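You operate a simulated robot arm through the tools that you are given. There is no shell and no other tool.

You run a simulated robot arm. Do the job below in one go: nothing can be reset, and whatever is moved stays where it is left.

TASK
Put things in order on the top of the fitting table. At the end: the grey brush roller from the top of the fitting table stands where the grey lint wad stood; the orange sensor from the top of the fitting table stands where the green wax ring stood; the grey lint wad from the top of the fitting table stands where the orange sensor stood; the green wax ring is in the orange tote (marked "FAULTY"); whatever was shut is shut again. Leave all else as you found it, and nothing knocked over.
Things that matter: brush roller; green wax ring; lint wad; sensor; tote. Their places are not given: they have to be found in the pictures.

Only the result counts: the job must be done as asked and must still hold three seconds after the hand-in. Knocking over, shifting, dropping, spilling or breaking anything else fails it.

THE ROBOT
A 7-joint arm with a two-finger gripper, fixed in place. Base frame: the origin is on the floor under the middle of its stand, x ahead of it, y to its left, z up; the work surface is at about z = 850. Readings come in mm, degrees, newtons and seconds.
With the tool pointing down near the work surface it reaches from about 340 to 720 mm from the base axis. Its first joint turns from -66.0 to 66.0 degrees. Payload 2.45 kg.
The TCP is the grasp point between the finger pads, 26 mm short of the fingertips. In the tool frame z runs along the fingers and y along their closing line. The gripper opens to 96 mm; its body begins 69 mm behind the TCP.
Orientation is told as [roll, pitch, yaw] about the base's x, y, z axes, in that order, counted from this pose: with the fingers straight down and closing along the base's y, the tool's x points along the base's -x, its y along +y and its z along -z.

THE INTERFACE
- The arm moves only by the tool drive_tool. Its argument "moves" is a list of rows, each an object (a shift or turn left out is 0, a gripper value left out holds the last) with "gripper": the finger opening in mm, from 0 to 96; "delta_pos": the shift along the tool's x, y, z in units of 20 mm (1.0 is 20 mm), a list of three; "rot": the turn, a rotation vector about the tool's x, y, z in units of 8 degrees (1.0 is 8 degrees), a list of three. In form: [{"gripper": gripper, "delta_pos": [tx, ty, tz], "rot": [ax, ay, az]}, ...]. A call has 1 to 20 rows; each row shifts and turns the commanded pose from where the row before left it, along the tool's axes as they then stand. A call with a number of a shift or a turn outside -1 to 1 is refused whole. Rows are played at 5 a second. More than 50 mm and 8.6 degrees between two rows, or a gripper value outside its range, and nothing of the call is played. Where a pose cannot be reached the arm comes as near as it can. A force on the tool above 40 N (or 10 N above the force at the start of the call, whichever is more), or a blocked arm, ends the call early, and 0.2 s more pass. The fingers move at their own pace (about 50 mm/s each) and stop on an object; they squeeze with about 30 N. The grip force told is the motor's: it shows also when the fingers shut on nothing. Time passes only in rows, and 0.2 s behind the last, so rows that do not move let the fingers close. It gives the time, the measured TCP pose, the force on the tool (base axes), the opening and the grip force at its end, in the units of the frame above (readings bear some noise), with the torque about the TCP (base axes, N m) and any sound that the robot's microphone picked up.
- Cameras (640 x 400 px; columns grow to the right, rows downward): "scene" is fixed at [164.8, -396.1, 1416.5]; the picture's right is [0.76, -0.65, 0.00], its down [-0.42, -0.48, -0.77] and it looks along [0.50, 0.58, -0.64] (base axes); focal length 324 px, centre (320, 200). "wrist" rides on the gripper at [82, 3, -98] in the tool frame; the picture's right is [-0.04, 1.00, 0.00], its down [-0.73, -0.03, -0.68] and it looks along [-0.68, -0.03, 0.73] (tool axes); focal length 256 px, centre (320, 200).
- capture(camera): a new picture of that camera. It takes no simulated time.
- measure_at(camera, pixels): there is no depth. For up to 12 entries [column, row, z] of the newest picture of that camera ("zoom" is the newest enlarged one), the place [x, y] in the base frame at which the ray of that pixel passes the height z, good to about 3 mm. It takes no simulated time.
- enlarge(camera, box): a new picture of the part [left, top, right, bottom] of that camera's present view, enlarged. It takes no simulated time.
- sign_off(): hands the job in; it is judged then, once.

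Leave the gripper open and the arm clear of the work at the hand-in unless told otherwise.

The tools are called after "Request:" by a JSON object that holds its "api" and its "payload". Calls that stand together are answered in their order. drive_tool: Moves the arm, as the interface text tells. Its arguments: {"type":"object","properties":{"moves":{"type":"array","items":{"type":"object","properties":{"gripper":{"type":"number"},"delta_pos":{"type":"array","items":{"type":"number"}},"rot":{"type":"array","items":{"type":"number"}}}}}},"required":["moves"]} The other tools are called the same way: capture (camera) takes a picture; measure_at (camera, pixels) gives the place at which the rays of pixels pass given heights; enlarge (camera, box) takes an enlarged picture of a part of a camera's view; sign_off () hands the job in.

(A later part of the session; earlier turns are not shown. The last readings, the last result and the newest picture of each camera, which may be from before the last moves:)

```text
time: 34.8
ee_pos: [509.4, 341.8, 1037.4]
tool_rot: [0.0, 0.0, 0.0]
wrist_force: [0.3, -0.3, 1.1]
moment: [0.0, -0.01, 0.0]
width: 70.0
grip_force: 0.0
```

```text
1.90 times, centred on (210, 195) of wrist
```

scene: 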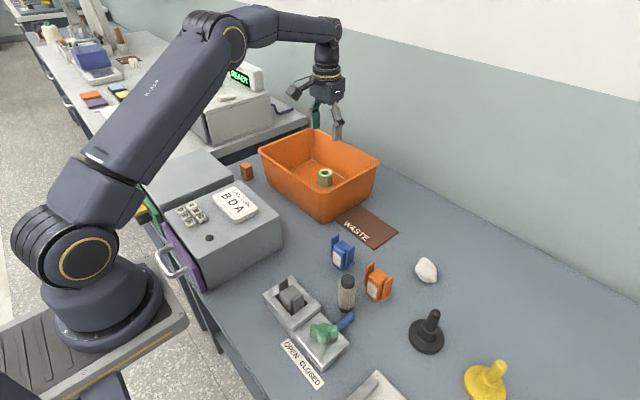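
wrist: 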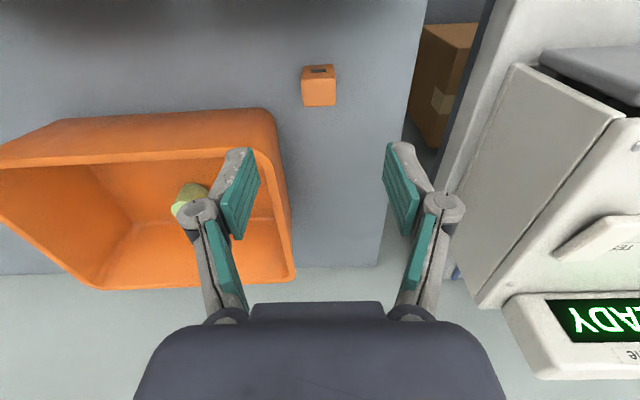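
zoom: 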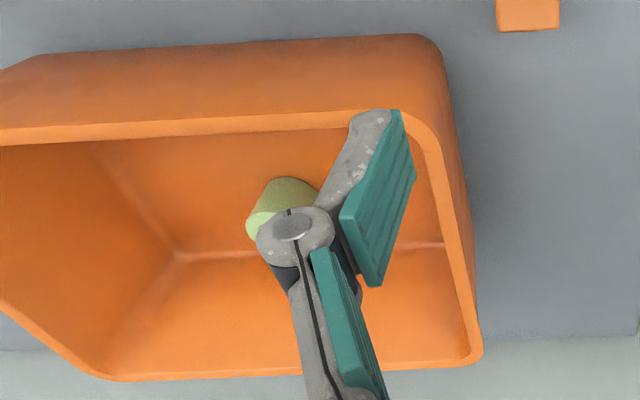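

Rim height comes out ≈958 mm with the +y edge at y≈296; the block centre ≈(516,340), top ≈892. To stay clear of the tote corner and the cabinet I'll grip the block along x with yaw −90° (camera then hangs over the free gap at +y). Rotate first at this height.

Request:
{"api": "drive_tool", "payload": {"moves": [{"gripper": 60, "rot": [0, 0, 1]}, {"rot": [0, 0, 1]}, {"rot": [0, 0, 1]}, {"rot": [0, 0, 1]}, {"rot": [0, 0, 1]}, {"rot": [0, 0, 1]}, {"rot": [0, 0, 1]}, {"rot": [0, 0, 1]}, {"rot": [0, 0, 1]}, {"rot": [0, 0, 1]}, {"rot": [0, 0, 1]}, {"rot": [0, 0, 0.25]}, {"delta_pos": [-0.09, 0.33, 0]}]}}

Request:
{"api": "capture", "payload": {"camera": "wrist"}}

Request:
{"api": "capture", "payload": {"camera": "scene"}}

```text
time: 37.6
ee_pos: [517.9, 339.5, 1038.5]
tool_rot: [-0.1, 0.1, -90.0]
wrist_force: [0.4, -0.6, -0.5]
moment: [0.02, -0.01, -0.01]
width: 60.2
grip_force: 0.0
```

```text
taken
```

wrist: 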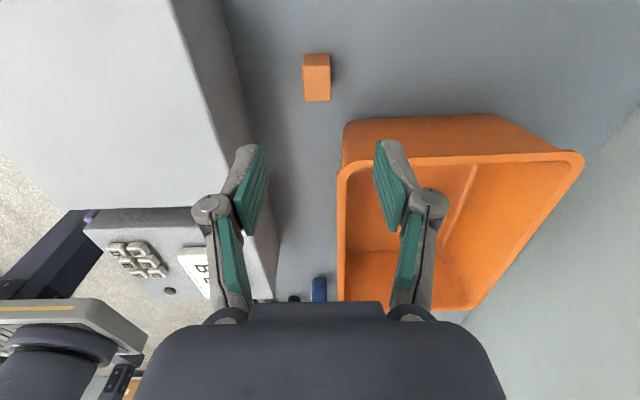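

```text
taken
```

scene: 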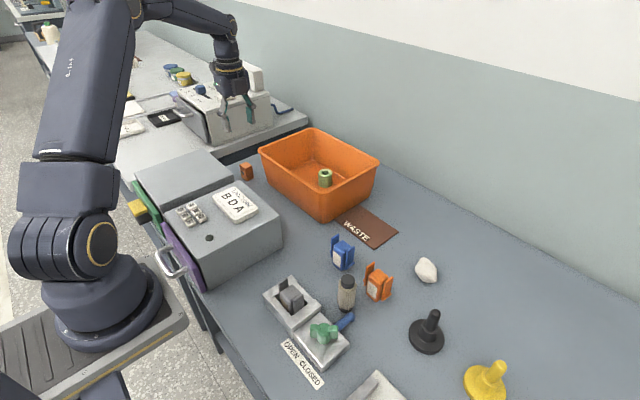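

Request:
{"api": "enlarge", "payload": {"camera": "wrist", "box": [160, 0, 400, 150]}}

Request:
{"api": "measure_at", "payload": {"camera": "wrist", "pixels": [[225, 20, 850], [250, 120, 850], [180, 10, 940], [180, 10, 960], [180, 10, 980], [205, 80, 940], [205, 80, 960], [205, 80, 980]]}}

```text
2.67 times, centred on (280, 75) of wrist
```

zoom: 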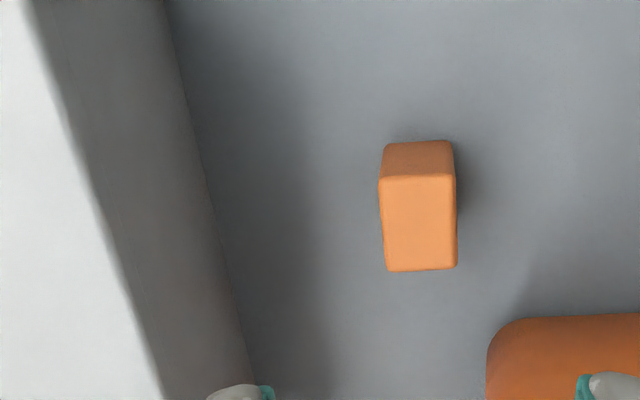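

```text
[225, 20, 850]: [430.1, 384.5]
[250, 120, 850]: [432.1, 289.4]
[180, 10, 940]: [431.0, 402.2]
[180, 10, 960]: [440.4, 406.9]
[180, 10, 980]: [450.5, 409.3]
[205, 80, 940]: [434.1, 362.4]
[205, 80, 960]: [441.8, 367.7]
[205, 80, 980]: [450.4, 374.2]
```

The block's centre computes to about (515,339.5); cabinet side at x≈431, top ≈940. I shift 2 mm in −x and descend partway to z≈935 to verify alignment.

Request:
{"api": "drive_tool", "payload": {"moves": [{"delta_pos": [0, -0.12, 0]}, {"delta_pos": [0, 0, 0.86]}, {"delta_pos": [0, 0, 0.86]}, {"delta_pos": [0, 0, 0.86]}, {"delta_pos": [0, 0, 0.86]}, {"delta_pos": [0, 0, 0.86]}, {"delta_pos": [0, 0, 0.86]}, {}]}}

Request:
{"api": "capture", "payload": {"camera": "wrist"}}

Request:
{"api": "enlarge", "payload": {"camera": "scene", "box": [190, 60, 350, 200]}}

```text
time: 39.4
ee_pos: [514.8, 339.1, 934.3]
tool_rot: [0.0, 0.0, -90.0]
wrist_force: [0.7, 0.6, -1.0]
moment: [-0.01, -0.04, 0.01]
width: 59.9
grip_force: 0.0
```

```text
taken
```

wrist: 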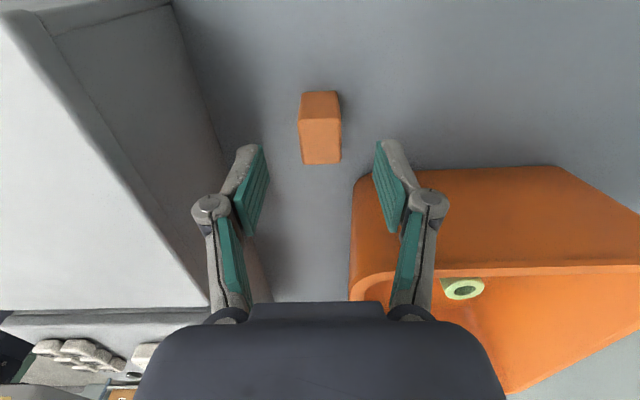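

```text
2.86 times, centred on (270, 130) of scene
```

zoom: 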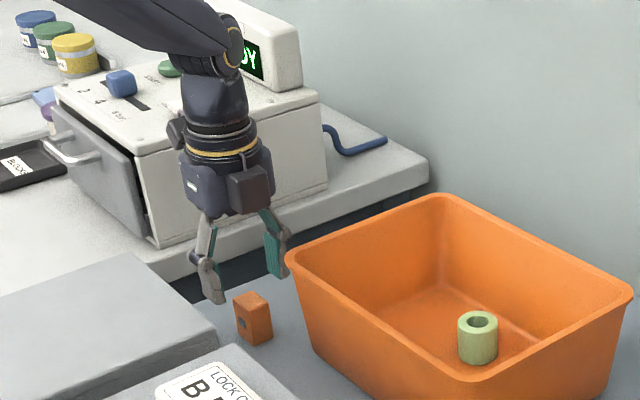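

Aligned (block top centred at column 320, row ≈142 where the grasp line projects). Descend to z≈893 and close.

Request:
{"api": "drive_tool", "payload": {"moves": [{"delta_pos": [0, 0, 0.69]}, {"delta_pos": [0, 0, 0.69]}, {"delta_pos": [0, 0, 0.69]}, {}]}}

Request:
{"api": "capture", "payload": {"camera": "wrist"}}

```text
time: 40.4
ee_pos: [516.4, 340.0, 894.0]
tool_rot: [0.0, 0.0, -90.1]
wrist_force: [0.7, 0.0, 0.7]
moment: [0.0, 0.01, 0.0]
width: 60.2
grip_force: 0.1
```

```text
taken
```

wrist: 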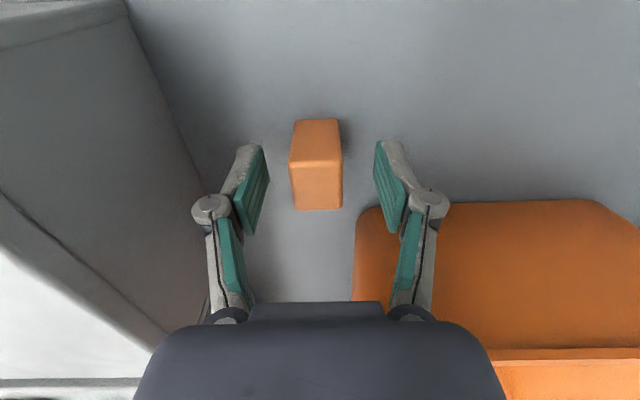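

Close on the block.

Request:
{"api": "drive_tool", "payload": {"moves": [{"gripper": 0}, {}, {}, {}, {}]}}

Request:
{"api": "capture", "payload": {"camera": "wrist"}}

```text
time: 41.6
ee_pos: [516.7, 340.7, 892.9]
tool_rot: [0.0, 0.0, -90.0]
wrist_force: [0.4, 0.7, 0.4]
moment: [-0.02, -0.02, -0.01]
width: 24.9
grip_force: 29.8
```

```text
taken
```

wrist: 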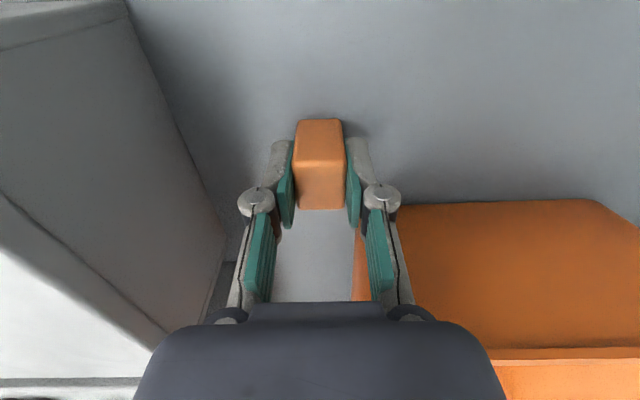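

Gripped (24.9 mm). The sensor's original spot is ≈(515,340). Lift to z≈1050.

Request:
{"api": "drive_tool", "payload": {"moves": [{"delta_pos": [0, 0, -0.4]}, {"delta_pos": [0, 0, -0.9]}, {"delta_pos": [0, 0, -0.95]}, {"delta_pos": [0, 0, -0.95]}, {"delta_pos": [0, 0, -0.95]}, {"delta_pos": [0, 0, -0.95]}, {"delta_pos": [0, 0, -0.95]}, {"delta_pos": [0, 0, -0.95]}, {"delta_pos": [0, 0, -0.95]}, {"delta_pos": [-0.9, 0.27, 0]}, {"delta_pos": [-0.9, 0.27, 0]}, {"delta_pos": [-0.9, 0.27, 0]}, {"delta_pos": [-0.9, 0.27, 0]}, {"delta_pos": [-0.9, 0.27, 0]}, {"delta_pos": [-0.9, 0.27, 0]}, {"delta_pos": [-0.9, 0.27, 0]}, {"delta_pos": [-0.9, 0.27, 0]}, {"delta_pos": [-0.9, 0.27, 0]}, {"delta_pos": [-0.9, 0.27, 0]}]}}

Request:
{"api": "capture", "payload": {"camera": "scene"}}

```text
time: 45.6
ee_pos: [570.1, 160.3, 1049.7]
tool_rot: [0.0, 0.0, -90.0]
wrist_force: [-0.2, 0.2, 0.2]
moment: [0.02, -0.02, -0.01]
width: 24.9
grip_force: 30.3
```

```text
taken
```

scene: 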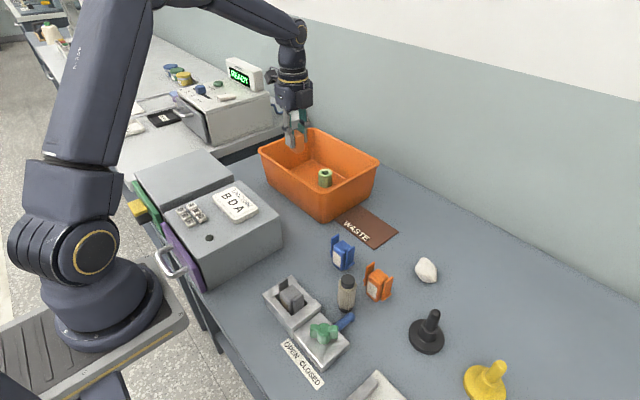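

Carrying fine. Continue to above the ring's old place (636,-60).

Request:
{"api": "drive_tool", "payload": {"moves": [{"delta_pos": [-0.918, 0.275, 0]}, {"delta_pos": [-0.918, 0.275, 0]}, {"delta_pos": [-0.918, 0.275, 0]}, {"delta_pos": [-0.918, 0.275, 0]}, {"delta_pos": [-0.918, 0.275, 0]}, {"delta_pos": [-0.918, 0.275, 0]}, {"delta_pos": [-0.918, 0.275, 0]}, {"delta_pos": [-0.918, 0.275, 0]}, {"delta_pos": [-0.918, 0.275, 0]}, {"delta_pos": [-0.918, 0.275, 0]}, {"delta_pos": [-0.918, 0.275, 0]}, {"delta_pos": [-0.918, 0.275, 0]}, {}]}}

Request:
{"api": "capture", "payload": {"camera": "wrist"}}

Request:
{"api": "capture", "payload": {"camera": "scene"}}

```text
time: 48.4
ee_pos: [636.2, -64.1, 1052.3]
tool_rot: [0.0, 0.0, -90.1]
wrist_force: [-0.3, 0.7, 0.1]
moment: [0.0, 0.01, 0.0]
width: 25.0
grip_force: 30.4
```

```text
taken
```

wrist: 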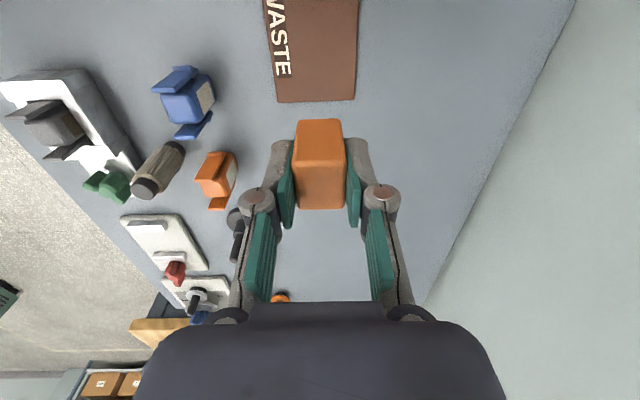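

```text
taken
```

scene: 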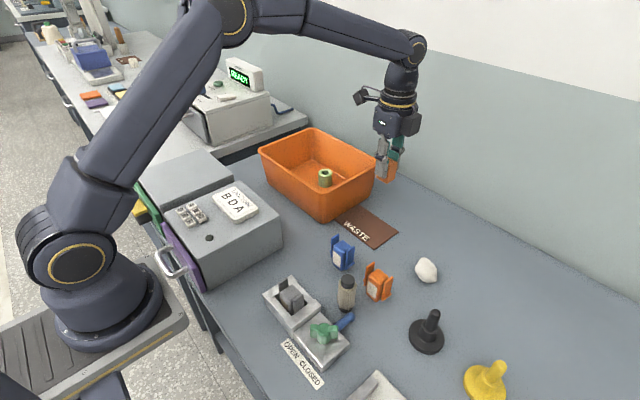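

I correct +4.5 mm in y and lower to about 4 mm above the mat.

Request:
{"api": "drive_tool", "payload": {"moves": [{"delta_pos": [0.22, 0, 0]}, {"delta_pos": [0, 0, 0.95]}, {"delta_pos": [0, 0, 0.95]}, {"delta_pos": [0, 0, 0.95]}, {"delta_pos": [0, 0, 0.95]}, {"delta_pos": [0, 0, 0.95]}, {}]}}

Request:
{"api": "enlarge", "payload": {"camera": "scene", "box": [300, 110, 460, 260]}}

Request:
{"api": "capture", "payload": {"camera": "wrist"}}

```text
time: 50.0
ee_pos: [636.7, -54.2, 957.2]
tool_rot: [0.0, 0.1, -90.0]
wrist_force: [0.0, 0.4, -0.1]
moment: [0.03, 0.02, 0.02]
width: 24.9
grip_force: 30.5
```

```text
2.67 times, centred on (380, 185) of scene
```

zoom: 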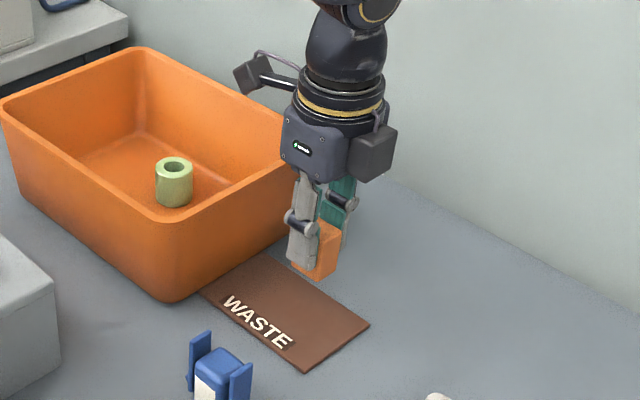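

```text
taken
```

wrist: 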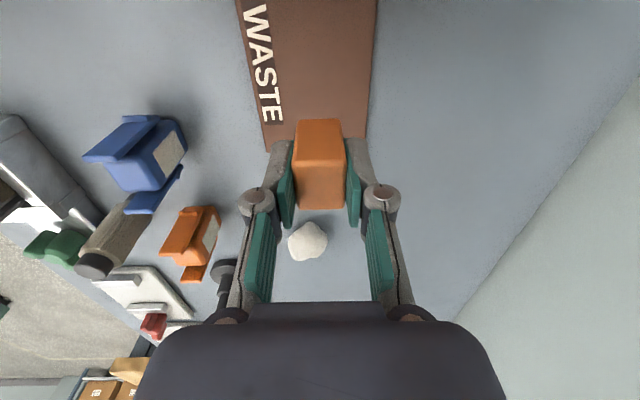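

The reading jumped (settling/noise), so I let the arm settle and read again.

Request:
{"api": "drive_tool", "payload": {"moves": [{}, {}]}}

Request:
{"api": "drive_tool", "payload": {"moves": [{}]}}

```text
time: 50.6
ee_pos: [635.2, -55.1, 958.2]
tool_rot: [0.0, -0.1, -90.0]
wrist_force: [0.0, -0.4, -1.1]
moment: [0.0, 0.01, -0.01]
width: 24.8
grip_force: 30.0
```

```text
time: 51.0
ee_pos: [635.8, -54.2, 958.7]
tool_rot: [0.0, 0.0, -89.9]
wrist_force: [-0.7, 0.8, -1.4]
moment: [0.05, 0.0, -0.03]
width: 25.1
grip_force: 29.6
```

Settled at y≈-55; shift −4.7 mm in y to -59.7, then lower to ≈899.

Request:
{"api": "drive_tool", "payload": {"moves": [{"delta_pos": [-0.24, 0.02, 0]}, {"delta_pos": [0, 0, 0.74]}, {"delta_pos": [0, 0, 0.74]}, {"delta_pos": [0, 0, 0.74]}, {"delta_pos": [0, 0, 0.74]}, {}, {}]}}

Request:
{"api": "capture", "payload": {"camera": "wrist"}}

Request:
{"api": "enlarge", "payload": {"camera": "scene", "box": [320, 140, 440, 250]}}

```text
time: 52.6
ee_pos: [637.1, -62.0, 897.6]
tool_rot: [0.1, 0.0, -90.0]
wrist_force: [-3.3, 0.4, 13.9]
moment: [0.03, 0.2, -0.02]
width: 24.9
grip_force: 30.0
```

```text
taken
```

wrist: 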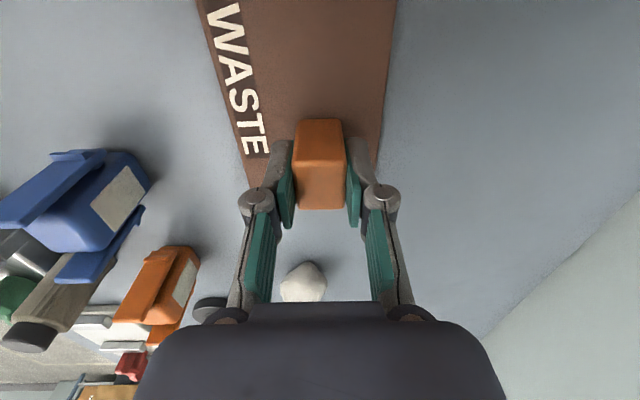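

```text
3.64 times, centred on (380, 195) of scene
```

zoom: 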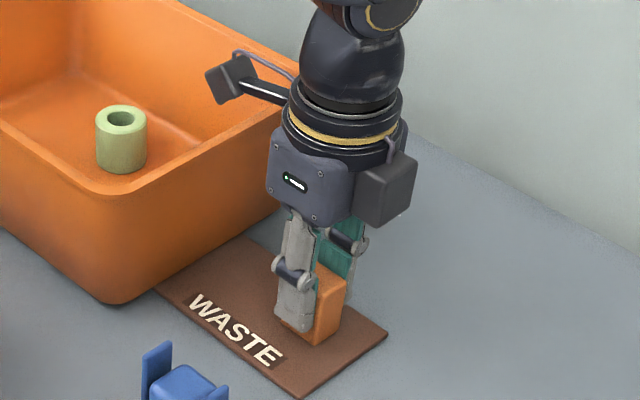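

The base touches the mat (13.9 N). I rise 1 mm to ease off and re-read the position.

Request:
{"api": "drive_tool", "payload": {"moves": [{"delta_pos": [0, 0, -0.08]}, {}, {}]}}

Request:
{"api": "drive_tool", "payload": {"moves": [{}]}}

```text
time: 53.4
ee_pos: [635.3, -61.6, 900.1]
tool_rot: [0.0, -0.1, -89.9]
wrist_force: [-0.1, -0.3, -0.8]
moment: [-0.01, 0.02, -0.01]
width: 24.7
grip_force: 30.4
```

```text
time: 53.8
ee_pos: [637.5, -60.8, 899.1]
tool_rot: [0.0, 0.0, -90.1]
wrist_force: [0.3, 0.3, -0.9]
moment: [0.02, -0.02, 0.01]
width: 24.7
grip_force: 29.7
```

Position ≈(636.4,-61.2). I nudge +1.3 mm in y, lower 1 mm and release to 60 mm, then rise straight up.

Request:
{"api": "drive_tool", "payload": {"moves": [{"delta_pos": [0.065, 0, 0]}, {"delta_pos": [0, 0, 0.04]}, {"gripper": 60}, {}, {}, {}, {"delta_pos": [0, 0, -0.4]}, {"delta_pos": [0, 0, -0.9]}, {"delta_pos": [0, 0, -0.95]}, {"delta_pos": [0, 0, -0.95]}, {"delta_pos": [0, 0, -0.95]}, {"delta_pos": [0, 0, -0.95]}, {"delta_pos": [0, 0, -0.95]}]}}

Request:
{"api": "capture", "payload": {"camera": "wrist"}}

Request:
{"api": "capture", "payload": {"camera": "scene"}}

```text
time: 56.6
ee_pos: [635.6, -61.4, 1019.8]
tool_rot: [0.0, -0.1, -90.1]
wrist_force: [1.0, -0.1, -0.7]
moment: [-0.01, -0.01, 0.02]
width: 60.1
grip_force: 0.0
```

```text
taken
```

wrist: 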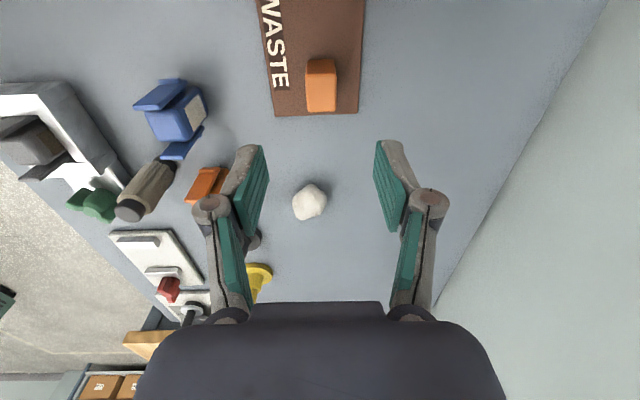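

```text
taken
```

scene: 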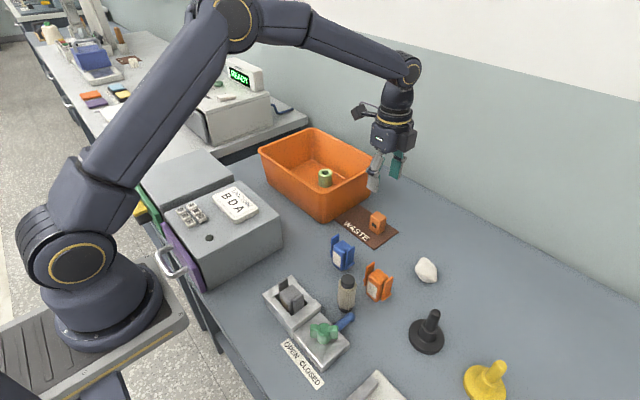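

The sensor stands on the mat. I'll check its base position against the ring's old base (scene px ≈ (376.5,229.5)).

Request:
{"api": "enlarge", "payload": {"camera": "scene", "box": [320, 190, 480, 290]}}

```text
4.00 times, centred on (400, 240) of scene
```

zoom: 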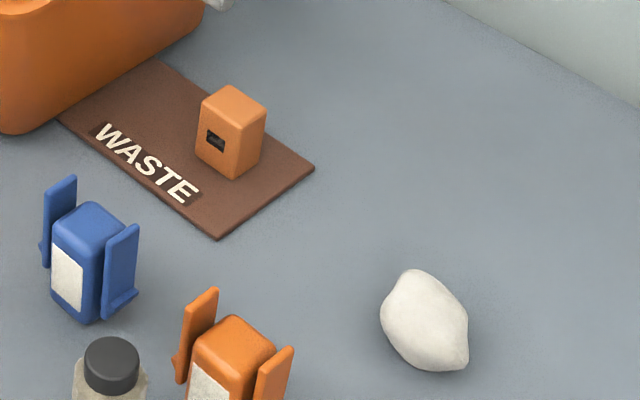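

It matches the ring's old spot. Next the lint wad near (611,-223): hover above it, keeping yaw −90° (closing along x, its narrower way).

Request:
{"api": "drive_tool", "payload": {"moves": [{"gripper": 80, "delta_pos": [-0.892, -0.131, 0]}, {"delta_pos": [-0.892, -0.131, 0]}, {"delta_pos": [-0.892, -0.131, 0]}, {"delta_pos": [-0.892, -0.131, 0]}, {"delta_pos": [-0.892, -0.131, 0]}, {"delta_pos": [-0.892, -0.131, 0]}, {"delta_pos": [-0.892, -0.131, 0]}, {"delta_pos": [-0.892, -0.131, 0]}, {"delta_pos": [-0.892, -0.131, 0]}, {}, {}]}}

Request:
{"api": "capture", "payload": {"camera": "wrist"}}

Request:
{"api": "enlarge", "payload": {"camera": "wrist", "box": [260, 40, 400, 140]}}

Request:
{"api": "enlarge", "payload": {"camera": "scene", "box": [386, 235, 466, 305]}}

```text
time: 59.0
ee_pos: [612.2, -219.0, 1022.4]
tool_rot: [-0.1, 0.0, -90.0]
wrist_force: [-0.4, 0.5, -0.6]
moment: [0.0, 0.05, 0.02]
width: 80.0
grip_force: 0.1
```

```text
taken
```

wrist: 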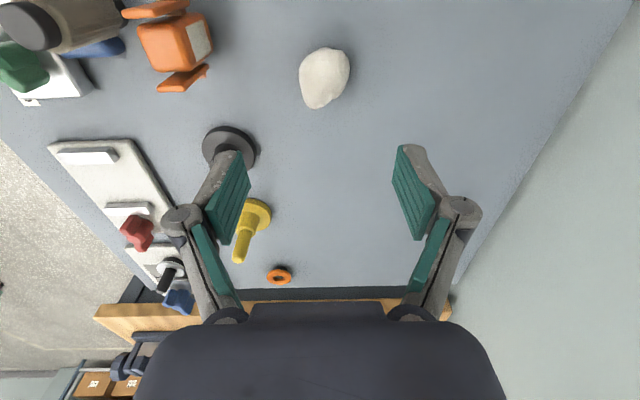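

```text
4.00 times, centred on (330, 90) of wrist
```

zoom: 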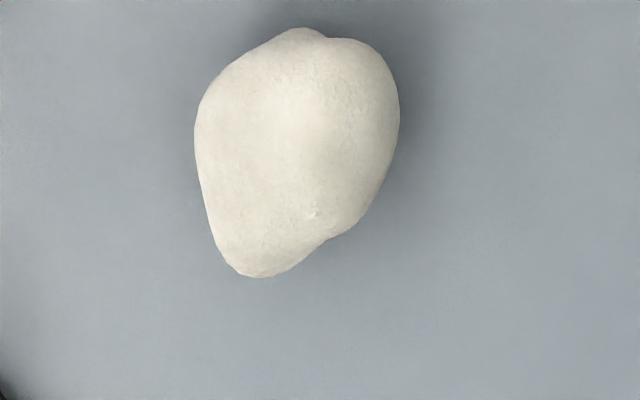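

```text
5.71 times, centred on (426, 270) of scene
```

zoom: 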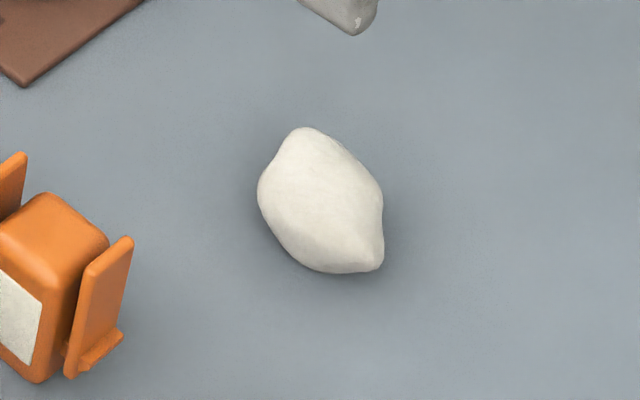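

The lint wad's flattest opposing faces have their normal at about −35° in the base plane, so I'll grip there with yaw −125°. First I measure its centre from both cameras.

Request:
{"api": "measure_at", "payload": {"camera": "wrist", "pixels": [[324.25, 77.5, 862], [324.25, 77.5, 868], [324.25, 77.5, 875], [299, 80, 866], [350, 75, 866], [320, 47, 852], [313, 109, 866]]}}

Request:
{"api": "capture", "payload": {"camera": "scene"}}

Request:
{"api": "measure_at", "payload": {"camera": "scene", "pixels": [[426.2, 270, 862], [426.2, 270, 868], [426.2, 270, 875], [423, 257.5, 870], [433, 282, 855], [415, 270, 866], [437, 272, 866]]}}

```text
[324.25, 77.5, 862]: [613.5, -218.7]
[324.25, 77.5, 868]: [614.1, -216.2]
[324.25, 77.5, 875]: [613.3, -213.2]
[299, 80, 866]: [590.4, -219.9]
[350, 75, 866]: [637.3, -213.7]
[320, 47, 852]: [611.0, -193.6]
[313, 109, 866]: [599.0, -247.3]
```

```text
taken
```

scene: 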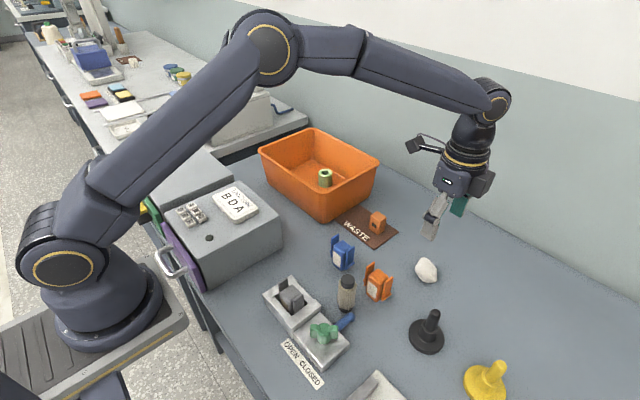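

```text
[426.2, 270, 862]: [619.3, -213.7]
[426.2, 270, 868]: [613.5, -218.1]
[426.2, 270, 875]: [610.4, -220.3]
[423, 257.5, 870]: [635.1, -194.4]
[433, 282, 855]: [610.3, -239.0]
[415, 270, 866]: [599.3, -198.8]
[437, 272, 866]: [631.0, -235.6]
```

Both views agree on centre ≈(614,-217), mid-height ≈868. I turn to yaw −125° and centre over it, then look.

Request:
{"api": "drive_tool", "payload": {"moves": [{"gripper": 76, "rot": [0, 0, 0.875]}, {"rot": [0, 0, 0.875]}, {"rot": [0, 0, 0.875]}, {"rot": [0, 0, 0.875]}, {"rot": [0, 0, 0.875]}, {"delta_pos": [0.13, 0.016, 0]}, {"delta_pos": [0, 0, 0.9]}, {"delta_pos": [0, 0, 0.9]}, {"delta_pos": [0, 0, 0.9]}, {"delta_pos": [0, 0, 0.9]}, {}, {}]}}

Request:
{"api": "capture", "payload": {"camera": "wrist"}}

Request:
{"api": "enlarge", "payload": {"camera": "wrist", "box": [200, 60, 440, 240]}}

```text
time: 61.6
ee_pos: [614.4, -220.3, 950.0]
tool_rot: [0.0, 0.0, -125.1]
wrist_force: [-0.5, -0.3, -0.7]
moment: [0.0, -0.02, 0.01]
width: 75.7
grip_force: 0.0
```

```text
taken
```

wrist: 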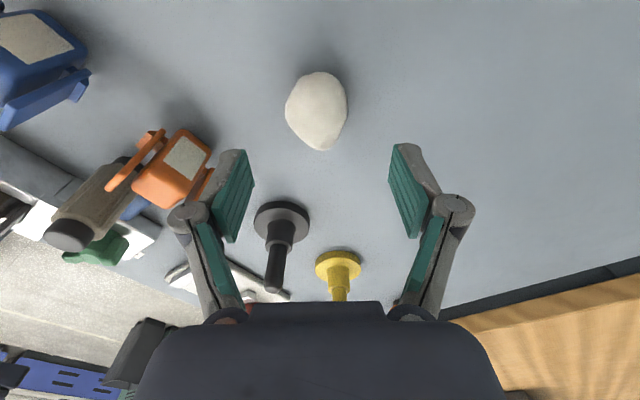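

```text
2.22 times, centred on (320, 150) of wrist
```

zoom: 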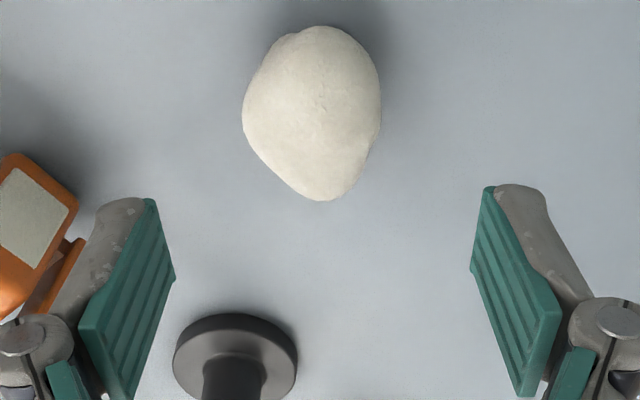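

The wad sits about 3 mm off the grasp axis (tool +2.8, −3.3). I correct that and descend to z≈880.

Request:
{"api": "drive_tool", "payload": {"moves": [{"delta_pos": [0.13, -0.15, 0]}, {"delta_pos": [0, 0, 0.88]}, {"delta_pos": [0, 0, 0.88]}, {"delta_pos": [0, 0, 0.88]}, {"delta_pos": [0, 0, 0.86]}, {}, {}]}}

Request:
{"api": "capture", "payload": {"camera": "wrist"}}

Request:
{"api": "enlarge", "payload": {"camera": "scene", "box": [370, 180, 490, 300]}}

```text
time: 63.2
ee_pos: [612.8, -214.1, 878.6]
tool_rot: [0.0, 0.0, -125.0]
wrist_force: [-1.2, 0.0, 0.5]
moment: [0.02, 0.01, -0.01]
width: 76.2
grip_force: 0.2
```

```text
taken
```

wrist: 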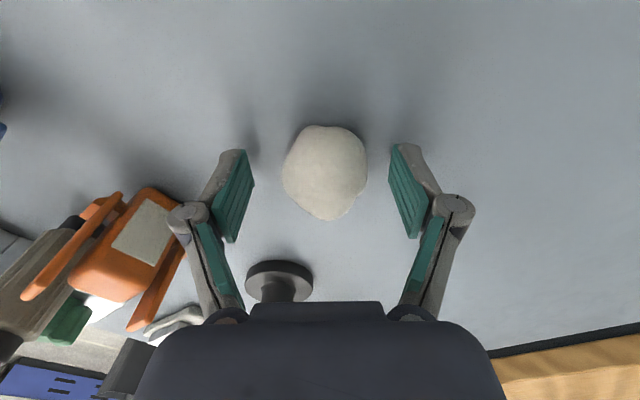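

```text
3.33 times, centred on (430, 240) of scene
```

zoom: 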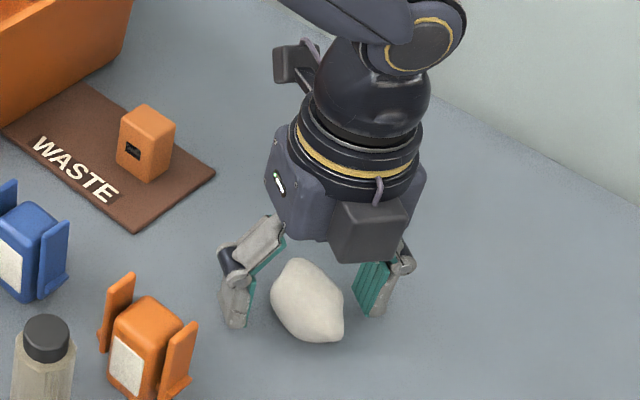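

The wad is 2 mm right of the centre; nudge ty +2 mm and close.

Request:
{"api": "drive_tool", "payload": {"moves": [{"delta_pos": [0, 0.1, 0]}, {}, {"gripper": 0}, {}, {}, {}, {}]}}

Request:
{"api": "capture", "payload": {"camera": "wrist"}}

```text
time: 64.8
ee_pos: [614.8, -215.0, 880.2]
tool_rot: [0.0, 0.0, -125.0]
wrist_force: [0.4, -0.8, 3.7]
moment: [0.03, 0.03, 0.0]
width: 42.8
grip_force: 29.8
```

```text
taken
```

wrist: 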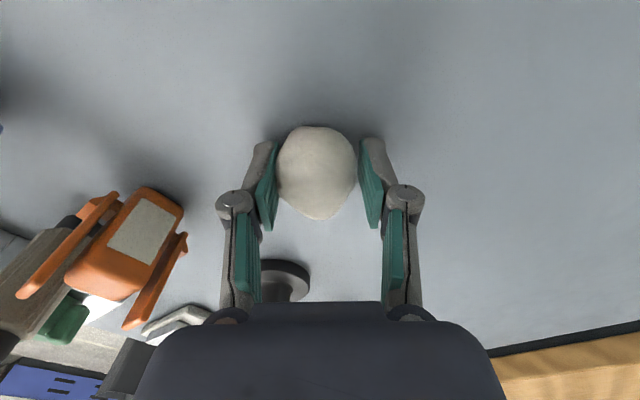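

Held (42.8 mm, 30 N). Lift to z≈1050 and turn back to yaw −90°.

Request:
{"api": "drive_tool", "payload": {"moves": [{"delta_pos": [0, 0, -0.3]}, {"delta_pos": [0, 0, -0.6]}, {"delta_pos": [0, 0, -0.9]}, {"delta_pos": [0, 0, -0.95]}, {"delta_pos": [0, 0, -0.95]}, {"delta_pos": [0, 0, -0.95]}, {"delta_pos": [0, 0, -0.95]}, {"delta_pos": [0, 0, -0.95]}, {"delta_pos": [0, 0, -0.95]}, {"delta_pos": [0, 0, -0.95]}, {"rot": [0, 0, -0.875]}, {"rot": [0, 0, -0.875]}, {"rot": [0, 0, -0.875]}, {"rot": [0, 0, -0.875]}, {"rot": [0, 0, -0.875]}, {}]}}

Request:
{"api": "capture", "payload": {"camera": "wrist"}}

Request:
{"api": "capture", "payload": {"camera": "scene"}}

```text
time: 68.2
ee_pos: [614.8, -216.4, 1048.5]
tool_rot: [0.1, 0.0, -89.8]
wrist_force: [0.0, -0.2, 0.2]
moment: [0.02, 0.01, 0.02]
width: 42.6
grip_force: 30.1
```

```text
taken
```

wrist: 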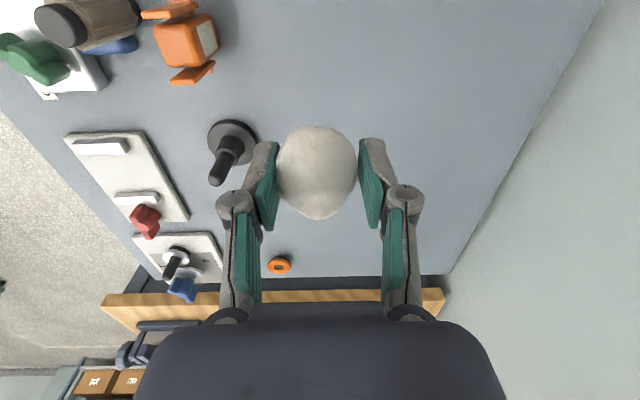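

```text
taken
```

scene: 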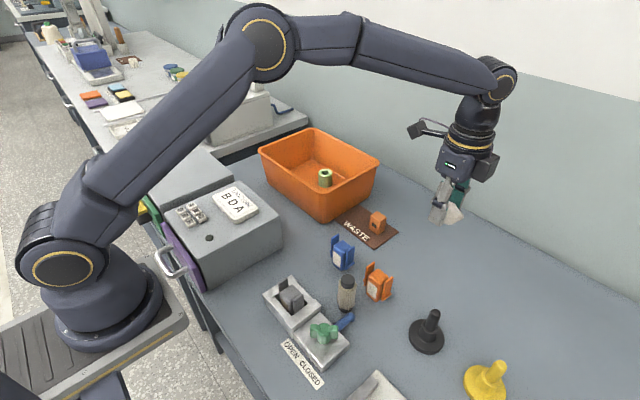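

Held firmly. Carry it over the table and tote at z≈1050 toward (515,340).

Request:
{"api": "drive_tool", "payload": {"moves": [{"delta_pos": [0.957, -0.1717, 0]}, {"delta_pos": [0.957, -0.1717, 0]}, {"delta_pos": [0.957, -0.1717, 0]}, {"delta_pos": [0.957, -0.1717, 0]}, {"delta_pos": [0.957, -0.1717, 0]}, {"delta_pos": [0.957, -0.1717, 0]}, {"delta_pos": [0.957, -0.1717, 0]}, {"delta_pos": [0.957, -0.1717, 0]}, {"delta_pos": [0.957, -0.1717, 0]}, {"delta_pos": [0.957, -0.1717, 0]}, {"delta_pos": [0.957, -0.1717, 0]}, {"delta_pos": [0.957, -0.1717, 0]}, {"delta_pos": [0.957, -0.1717, 0]}, {"delta_pos": [0.957, -0.1717, 0]}, {"delta_pos": [0.957, -0.1717, 0]}]}}

Request:
{"api": "drive_tool", "payload": {"moves": [{"delta_pos": [0.957, -0.1717, 0]}, {"delta_pos": [0.957, -0.1717, 0]}, {"delta_pos": [0.957, -0.1717, 0]}, {"delta_pos": [0.957, -0.1717, 0]}, {"delta_pos": [0.957, -0.1717, 0]}, {"delta_pos": [0.957, -0.1717, 0]}, {"delta_pos": [0.957, -0.1717, 0]}, {"delta_pos": [0.957, -0.1717, 0]}, {"delta_pos": [0.957, -0.1717, 0]}, {"delta_pos": [0.957, -0.1717, 0]}, {"delta_pos": [0.957, -0.1717, 0]}, {"delta_pos": [0.957, -0.1717, 0]}, {"delta_pos": [0.957, -0.1717, 0]}, {"delta_pos": [0.957, -0.1717, 0]}, {}, {}, {}]}}

Request:
{"api": "capture", "payload": {"camera": "wrist"}}

Request:
{"api": "capture", "payload": {"camera": "scene"}}

```text
time: 71.4
ee_pos: [564.4, 70.9, 1047.1]
tool_rot: [0.0, -0.1, -90.0]
wrist_force: [0.9, 0.2, -1.6]
moment: [0.0, -0.03, -0.01]
width: 42.7
grip_force: 30.0
```

```text
time: 75.0
ee_pos: [516.4, 339.4, 1046.1]
tool_rot: [-0.1, 0.0, -90.0]
wrist_force: [-0.3, 0.1, -1.5]
moment: [0.03, -0.01, -0.02]
width: 42.6
grip_force: 30.3
```

```text
taken
```

wrist: 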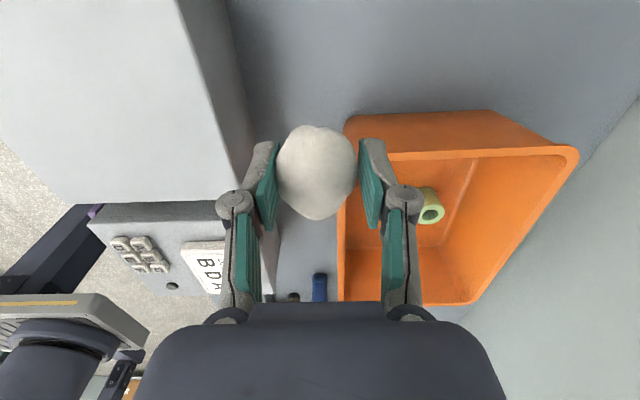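

```text
taken
```

scene: 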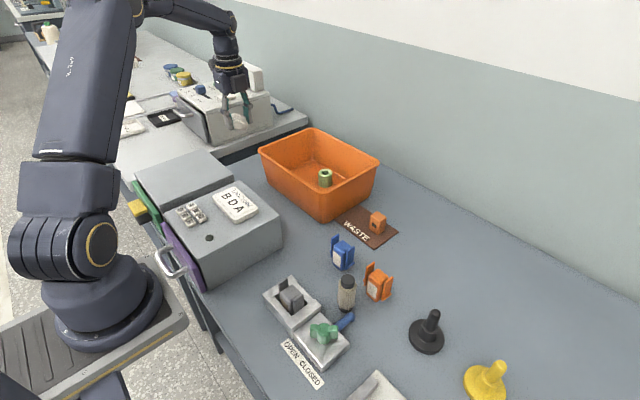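

Over the sensor's old place (TCP 516.4, 339.4). I lower to z≈884 and then ease into contact.

Request:
{"api": "drive_tool", "payload": {"moves": [{"delta_pos": [0, -0.03, 0.9]}, {"delta_pos": [0, 0, 0.9]}, {"delta_pos": [0, 0, 0.9]}, {"delta_pos": [0, 0, 0.9]}, {"delta_pos": [0, 0, 0.9]}, {"delta_pos": [0, 0, 0.9]}, {"delta_pos": [0, 0, 0.9]}, {"delta_pos": [0, 0, 0.9]}, {"delta_pos": [0, 0, 0.85]}, {}, {}]}}

Request:
{"api": "capture", "payload": {"camera": "wrist"}}

Request:
{"api": "enlarge", "payload": {"camera": "scene", "box": [190, 90, 310, 200]}}

```text
time: 77.4
ee_pos: [515.0, 338.4, 885.2]
tool_rot: [0.1, 0.1, -89.9]
wrist_force: [-0.6, -0.8, -0.8]
moment: [-0.01, -0.01, 0.02]
width: 42.6
grip_force: 29.9
```

```text
taken
```

wrist: 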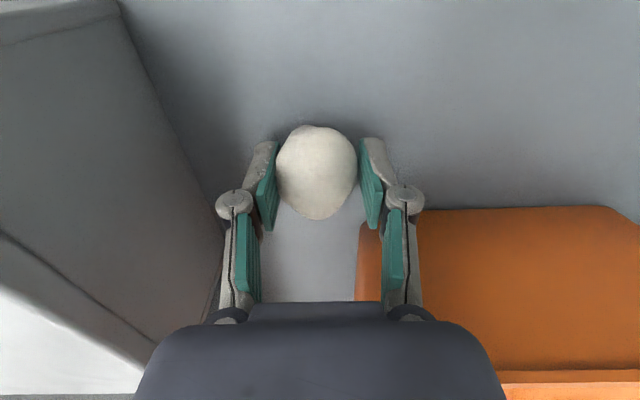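

```text
3.64 times, centred on (250, 145) of scene
```

zoom: 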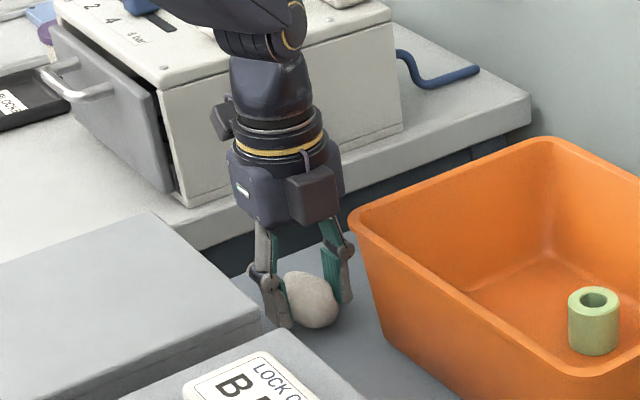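

Clear of the rim. I nudge +1 mm in y and ease down in 1–2 mm steps.

Request:
{"api": "drive_tool", "payload": {"moves": [{"delta_pos": [0.05, 0, 0.1]}, {"delta_pos": [0, 0, 0.1]}, {}, {}]}}

```text
time: 78.4
ee_pos: [514.9, 339.6, 881.9]
tool_rot: [0.0, 0.1, -90.0]
wrist_force: [-0.7, 0.1, -0.4]
moment: [0.0, 0.01, 0.0]
width: 42.6
grip_force: 30.0
```

Request:
{"api": "drive_tool", "payload": {"moves": [{"delta_pos": [0, 0, 0.06]}, {}, {}]}}

```text
time: 79.2
ee_pos: [516.7, 338.2, 881.4]
tool_rot: [0.0, 0.0, -90.0]
wrist_force: [-0.9, 0.8, -0.2]
moment: [0.05, -0.03, 0.0]
width: 42.6
grip_force: 29.9
```

Request:
{"api": "drive_tool", "payload": {"moves": [{"delta_pos": [0, 0, 0.06]}, {}, {}]}}

```text
time: 80.0
ee_pos: [515.4, 339.3, 878.9]
tool_rot: [0.0, 0.0, -89.9]
wrist_force: [-0.3, -0.2, 0.3]
moment: [-0.01, -0.01, 0.04]
width: 42.4
grip_force: 29.6
```

At the same height as when it was picked up; release to 72 mm and rise.

Request:
{"api": "drive_tool", "payload": {"moves": [{"gripper": 72}, {}, {}, {}, {}, {"delta_pos": [0, 0, -0.4]}, {"delta_pos": [0, 0, -0.9]}, {"delta_pos": [0, 0, -0.95]}, {"delta_pos": [0, 0, -0.95]}, {"delta_pos": [0, 0, -0.95]}, {"delta_pos": [0, 0, -0.95]}, {"delta_pos": [0, 0, -0.95]}, {"delta_pos": [0, 0, -0.95]}, {"delta_pos": [0, 0, -0.95]}, {}]}}

Request:
{"api": "capture", "payload": {"camera": "wrist"}}

Request:
{"api": "capture", "payload": {"camera": "scene"}}

```text
time: 83.2
ee_pos: [514.1, 339.6, 1038.0]
tool_rot: [0.0, -0.1, -90.1]
wrist_force: [0.3, 0.7, 0.4]
moment: [-0.04, 0.04, -0.01]
width: 71.8
grip_force: 0.0
```

```text
taken
```

wrist: 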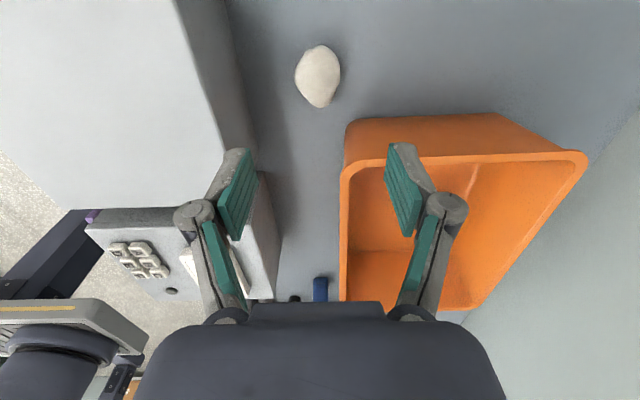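

```text
taken
```

scene: 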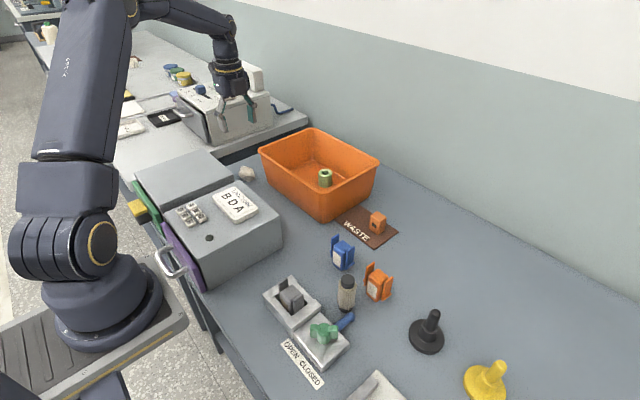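

Request:
{"api": "enlarge", "payload": {"camera": "wrist", "box": [250, 20, 390, 130]}}

Request:
{"api": "enlarge", "payload": {"camera": "scene", "box": [210, 145, 290, 205]}}

Request:
{"api": "measure_at", "payload": {"camera": "wrist", "pixels": [[318, 77, 866], [295, 77, 866], [341, 75, 866], [318, 45, 855], [320, 107, 862]]}}

Request:
{"api": "measure_at", "payload": {"camera": "scene", "pixels": [[247, 173.5, 862], [247, 173.5, 866], [247, 173.5, 870]]}}

```text
3.64 times, centred on (320, 75) of wrist
```

zoom: 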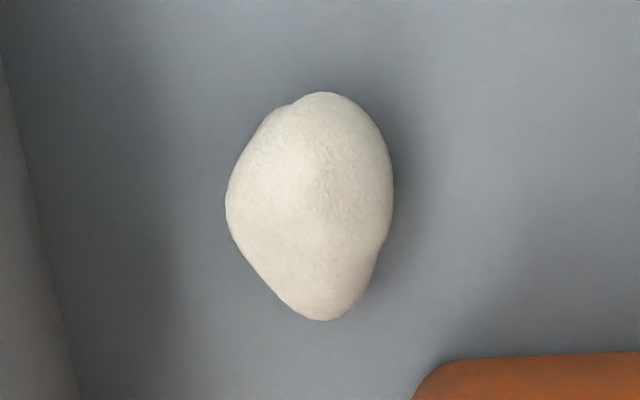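

```text
6.67 times, centred on (250, 175) of scene
```

zoom: 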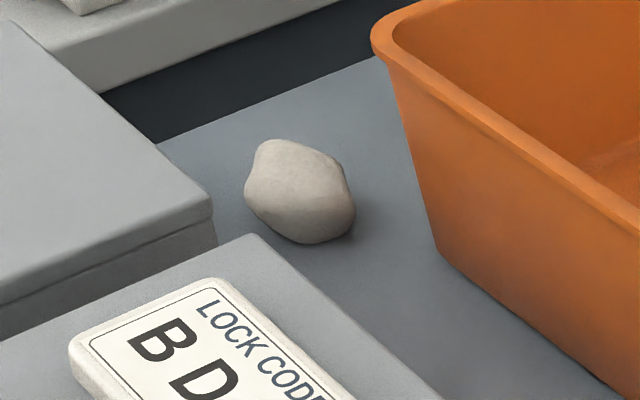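

```text
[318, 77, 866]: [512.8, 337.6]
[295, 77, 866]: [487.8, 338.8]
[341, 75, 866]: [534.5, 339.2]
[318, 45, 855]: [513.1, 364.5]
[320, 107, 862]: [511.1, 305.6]
```

```text
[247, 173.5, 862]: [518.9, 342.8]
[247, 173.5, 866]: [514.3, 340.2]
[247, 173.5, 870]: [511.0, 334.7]
```

The lint wad rests at ≈(513,338), on the sensor's old spot. Now to the brush roller near (440,-152): move back at z≈1040.

Request:
{"api": "drive_tool", "payload": {"moves": [{"delta_pos": [-0.951, -0.142, -0.1]}, {"delta_pos": [-0.951, -0.142, 0]}, {"delta_pos": [-0.951, -0.142, 0]}, {"delta_pos": [-0.951, -0.142, 0]}, {"delta_pos": [-0.951, -0.142, 0]}, {"delta_pos": [-0.951, -0.142, 0]}, {"delta_pos": [-0.951, -0.142, 0]}, {"delta_pos": [-0.951, -0.142, 0]}, {"delta_pos": [-0.951, -0.142, 0]}, {"delta_pos": [-0.951, -0.142, 0]}, {"delta_pos": [-0.951, -0.142, 0]}, {"delta_pos": [-0.951, -0.142, 0]}, {"delta_pos": [-0.951, -0.142, 0]}]}}

Request:
{"api": "drive_tool", "payload": {"moves": [{"delta_pos": [-0.951, -0.142, 0]}, {"delta_pos": [-0.951, -0.142, 0]}, {"delta_pos": [-0.951, -0.142, 0]}, {"delta_pos": [-0.951, -0.142, 0]}, {"delta_pos": [-0.951, -0.142, 0]}, {"delta_pos": [-0.951, -0.142, 0]}, {"delta_pos": [-0.951, -0.142, 0]}, {"delta_pos": [-0.951, -0.142, 0]}, {"delta_pos": [-0.951, -0.142, 0]}, {"delta_pos": [-0.951, -0.142, 0]}, {"delta_pos": [-0.951, -0.142, 0]}, {"delta_pos": [-0.951, -0.142, 0]}, {"delta_pos": [-0.951, -0.142, 0]}, {}, {}]}}

Request:
{"api": "capture", "payload": {"camera": "wrist"}}

Request:
{"api": "capture", "payload": {"camera": "scene"}}

```text
time: 86.0
ee_pos: [480.7, 90.4, 1042.1]
tool_rot: [-0.1, 0.1, -90.0]
wrist_force: [0.0, 0.1, 0.8]
moment: [-0.03, -0.01, 0.05]
width: 71.9
grip_force: 0.1
```

```text
time: 89.2
ee_pos: [440.7, -155.4, 1042.1]
tool_rot: [-0.1, 0.0, -90.0]
wrist_force: [0.7, 0.3, 0.0]
moment: [0.0, 0.0, -0.01]
width: 72.0
grip_force: 0.0
```

```text
taken
```

wrist: 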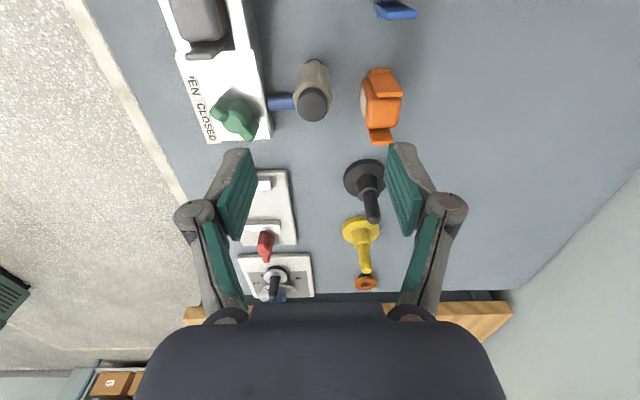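

```text
taken
```

scene: 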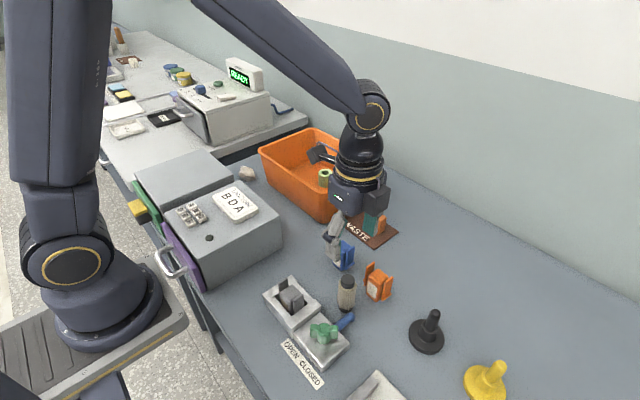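

Request:
{"api": "enlarge", "payload": {"camera": "wrist", "box": [220, 30, 440, 180]}}

Request:
{"api": "enlarge", "payload": {"camera": "scene", "box": [290, 240, 410, 350]}}

```text
2.67 times, centred on (330, 105) of wrist
```

zoom: 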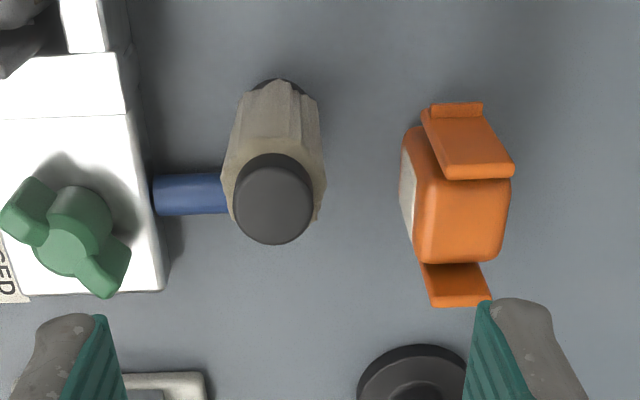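

```text
3.64 times, centred on (350, 295) of scene
```

zoom: 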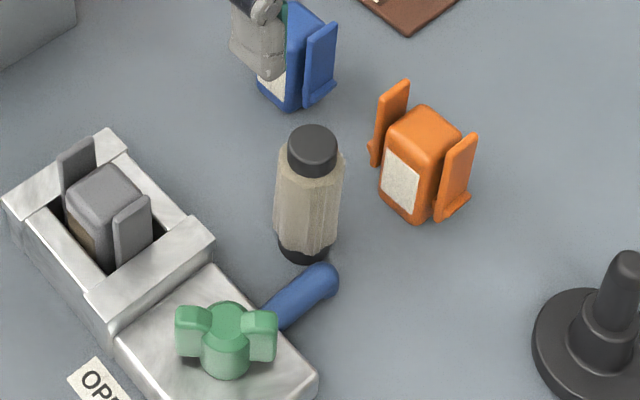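

The roller: top cap centre at wrist (312.4,105), its foot's near edge at (314.3,60). I measure it from both cameras.

Request:
{"api": "measure_at", "payload": {"camera": "wrist", "pixels": [[312.4, 105, 920], [312.4, 105, 926], [312.4, 105, 932], [314.3, 60, 850], [293, 93, 900], [332, 93, 900], [276, 103, 865], [295, 103, 875]]}}

Request:
{"api": "measure_at", "payload": {"camera": "scene", "pixels": [[347.8, 278.5, 920], [347.8, 278.5, 926], [347.8, 278.5, 932], [345.3, 308.5, 850], [345, 312, 850], [352, 316, 870]]}}

```text
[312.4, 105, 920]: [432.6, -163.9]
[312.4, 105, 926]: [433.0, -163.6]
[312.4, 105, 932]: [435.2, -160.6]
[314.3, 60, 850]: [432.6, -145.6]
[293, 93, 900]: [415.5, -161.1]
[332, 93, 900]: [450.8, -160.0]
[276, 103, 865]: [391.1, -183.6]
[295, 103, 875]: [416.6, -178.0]
```

```text
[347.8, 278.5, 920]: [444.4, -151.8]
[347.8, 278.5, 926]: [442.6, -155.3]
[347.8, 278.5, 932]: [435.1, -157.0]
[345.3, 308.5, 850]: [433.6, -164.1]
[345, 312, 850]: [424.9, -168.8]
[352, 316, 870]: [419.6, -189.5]
```

Roller centre ≈(434,-160), top ≈930, body Ø≈34. A blue pipe stub lies close at (≤425,-186) and the fixture at x<385, so I'll grip along y (yaw 0) high on the body, fingertips above the stub. Rotate to yaw 0 and centre.

Request:
{"api": "drive_tool", "payload": {"moves": [{"gripper": 64, "rot": [0, 0, -1]}, {"rot": [0, 0, -1]}, {"rot": [0, 0, -1]}, {"rot": [0, 0, -1]}, {"rot": [0, 0, -1]}, {"rot": [0, 0, -1]}, {"rot": [0, 0, -1]}, {"rot": [0, 0, -1]}, {"rot": [0, 0, -1]}, {"rot": [0, 0, -1]}, {"rot": [0, 0, -1]}, {"rot": [0, 0, -0.25]}, {"delta_pos": [0.335, -0.23, 0]}, {}, {}]}}

Request:
{"api": "capture", "payload": {"camera": "wrist"}}

Request:
{"api": "enlarge", "payload": {"camera": "wrist", "box": [220, 20, 440, 180]}}

```text
time: 92.4
ee_pos: [436.2, -159.1, 1041.5]
tool_rot: [0.0, 0.0, 0.0]
wrist_force: [0.1, 0.2, 1.0]
moment: [-0.01, 0.01, 0.01]
width: 64.1
grip_force: 0.1
```

```text
taken
```

wrist: 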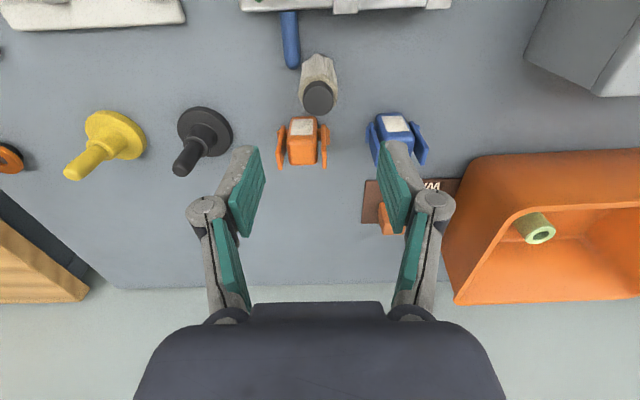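

```text
2.50 times, centred on (330, 100) of wrist
```

zoom: 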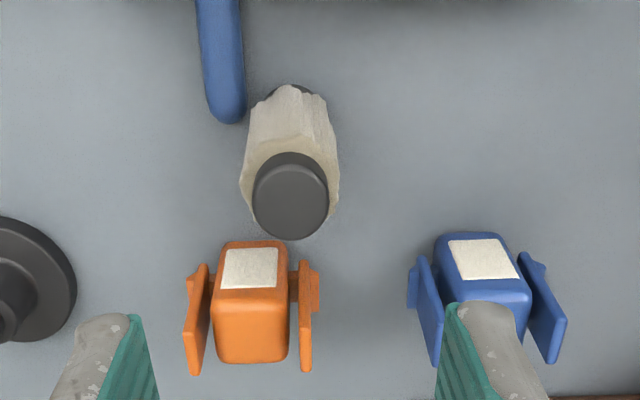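

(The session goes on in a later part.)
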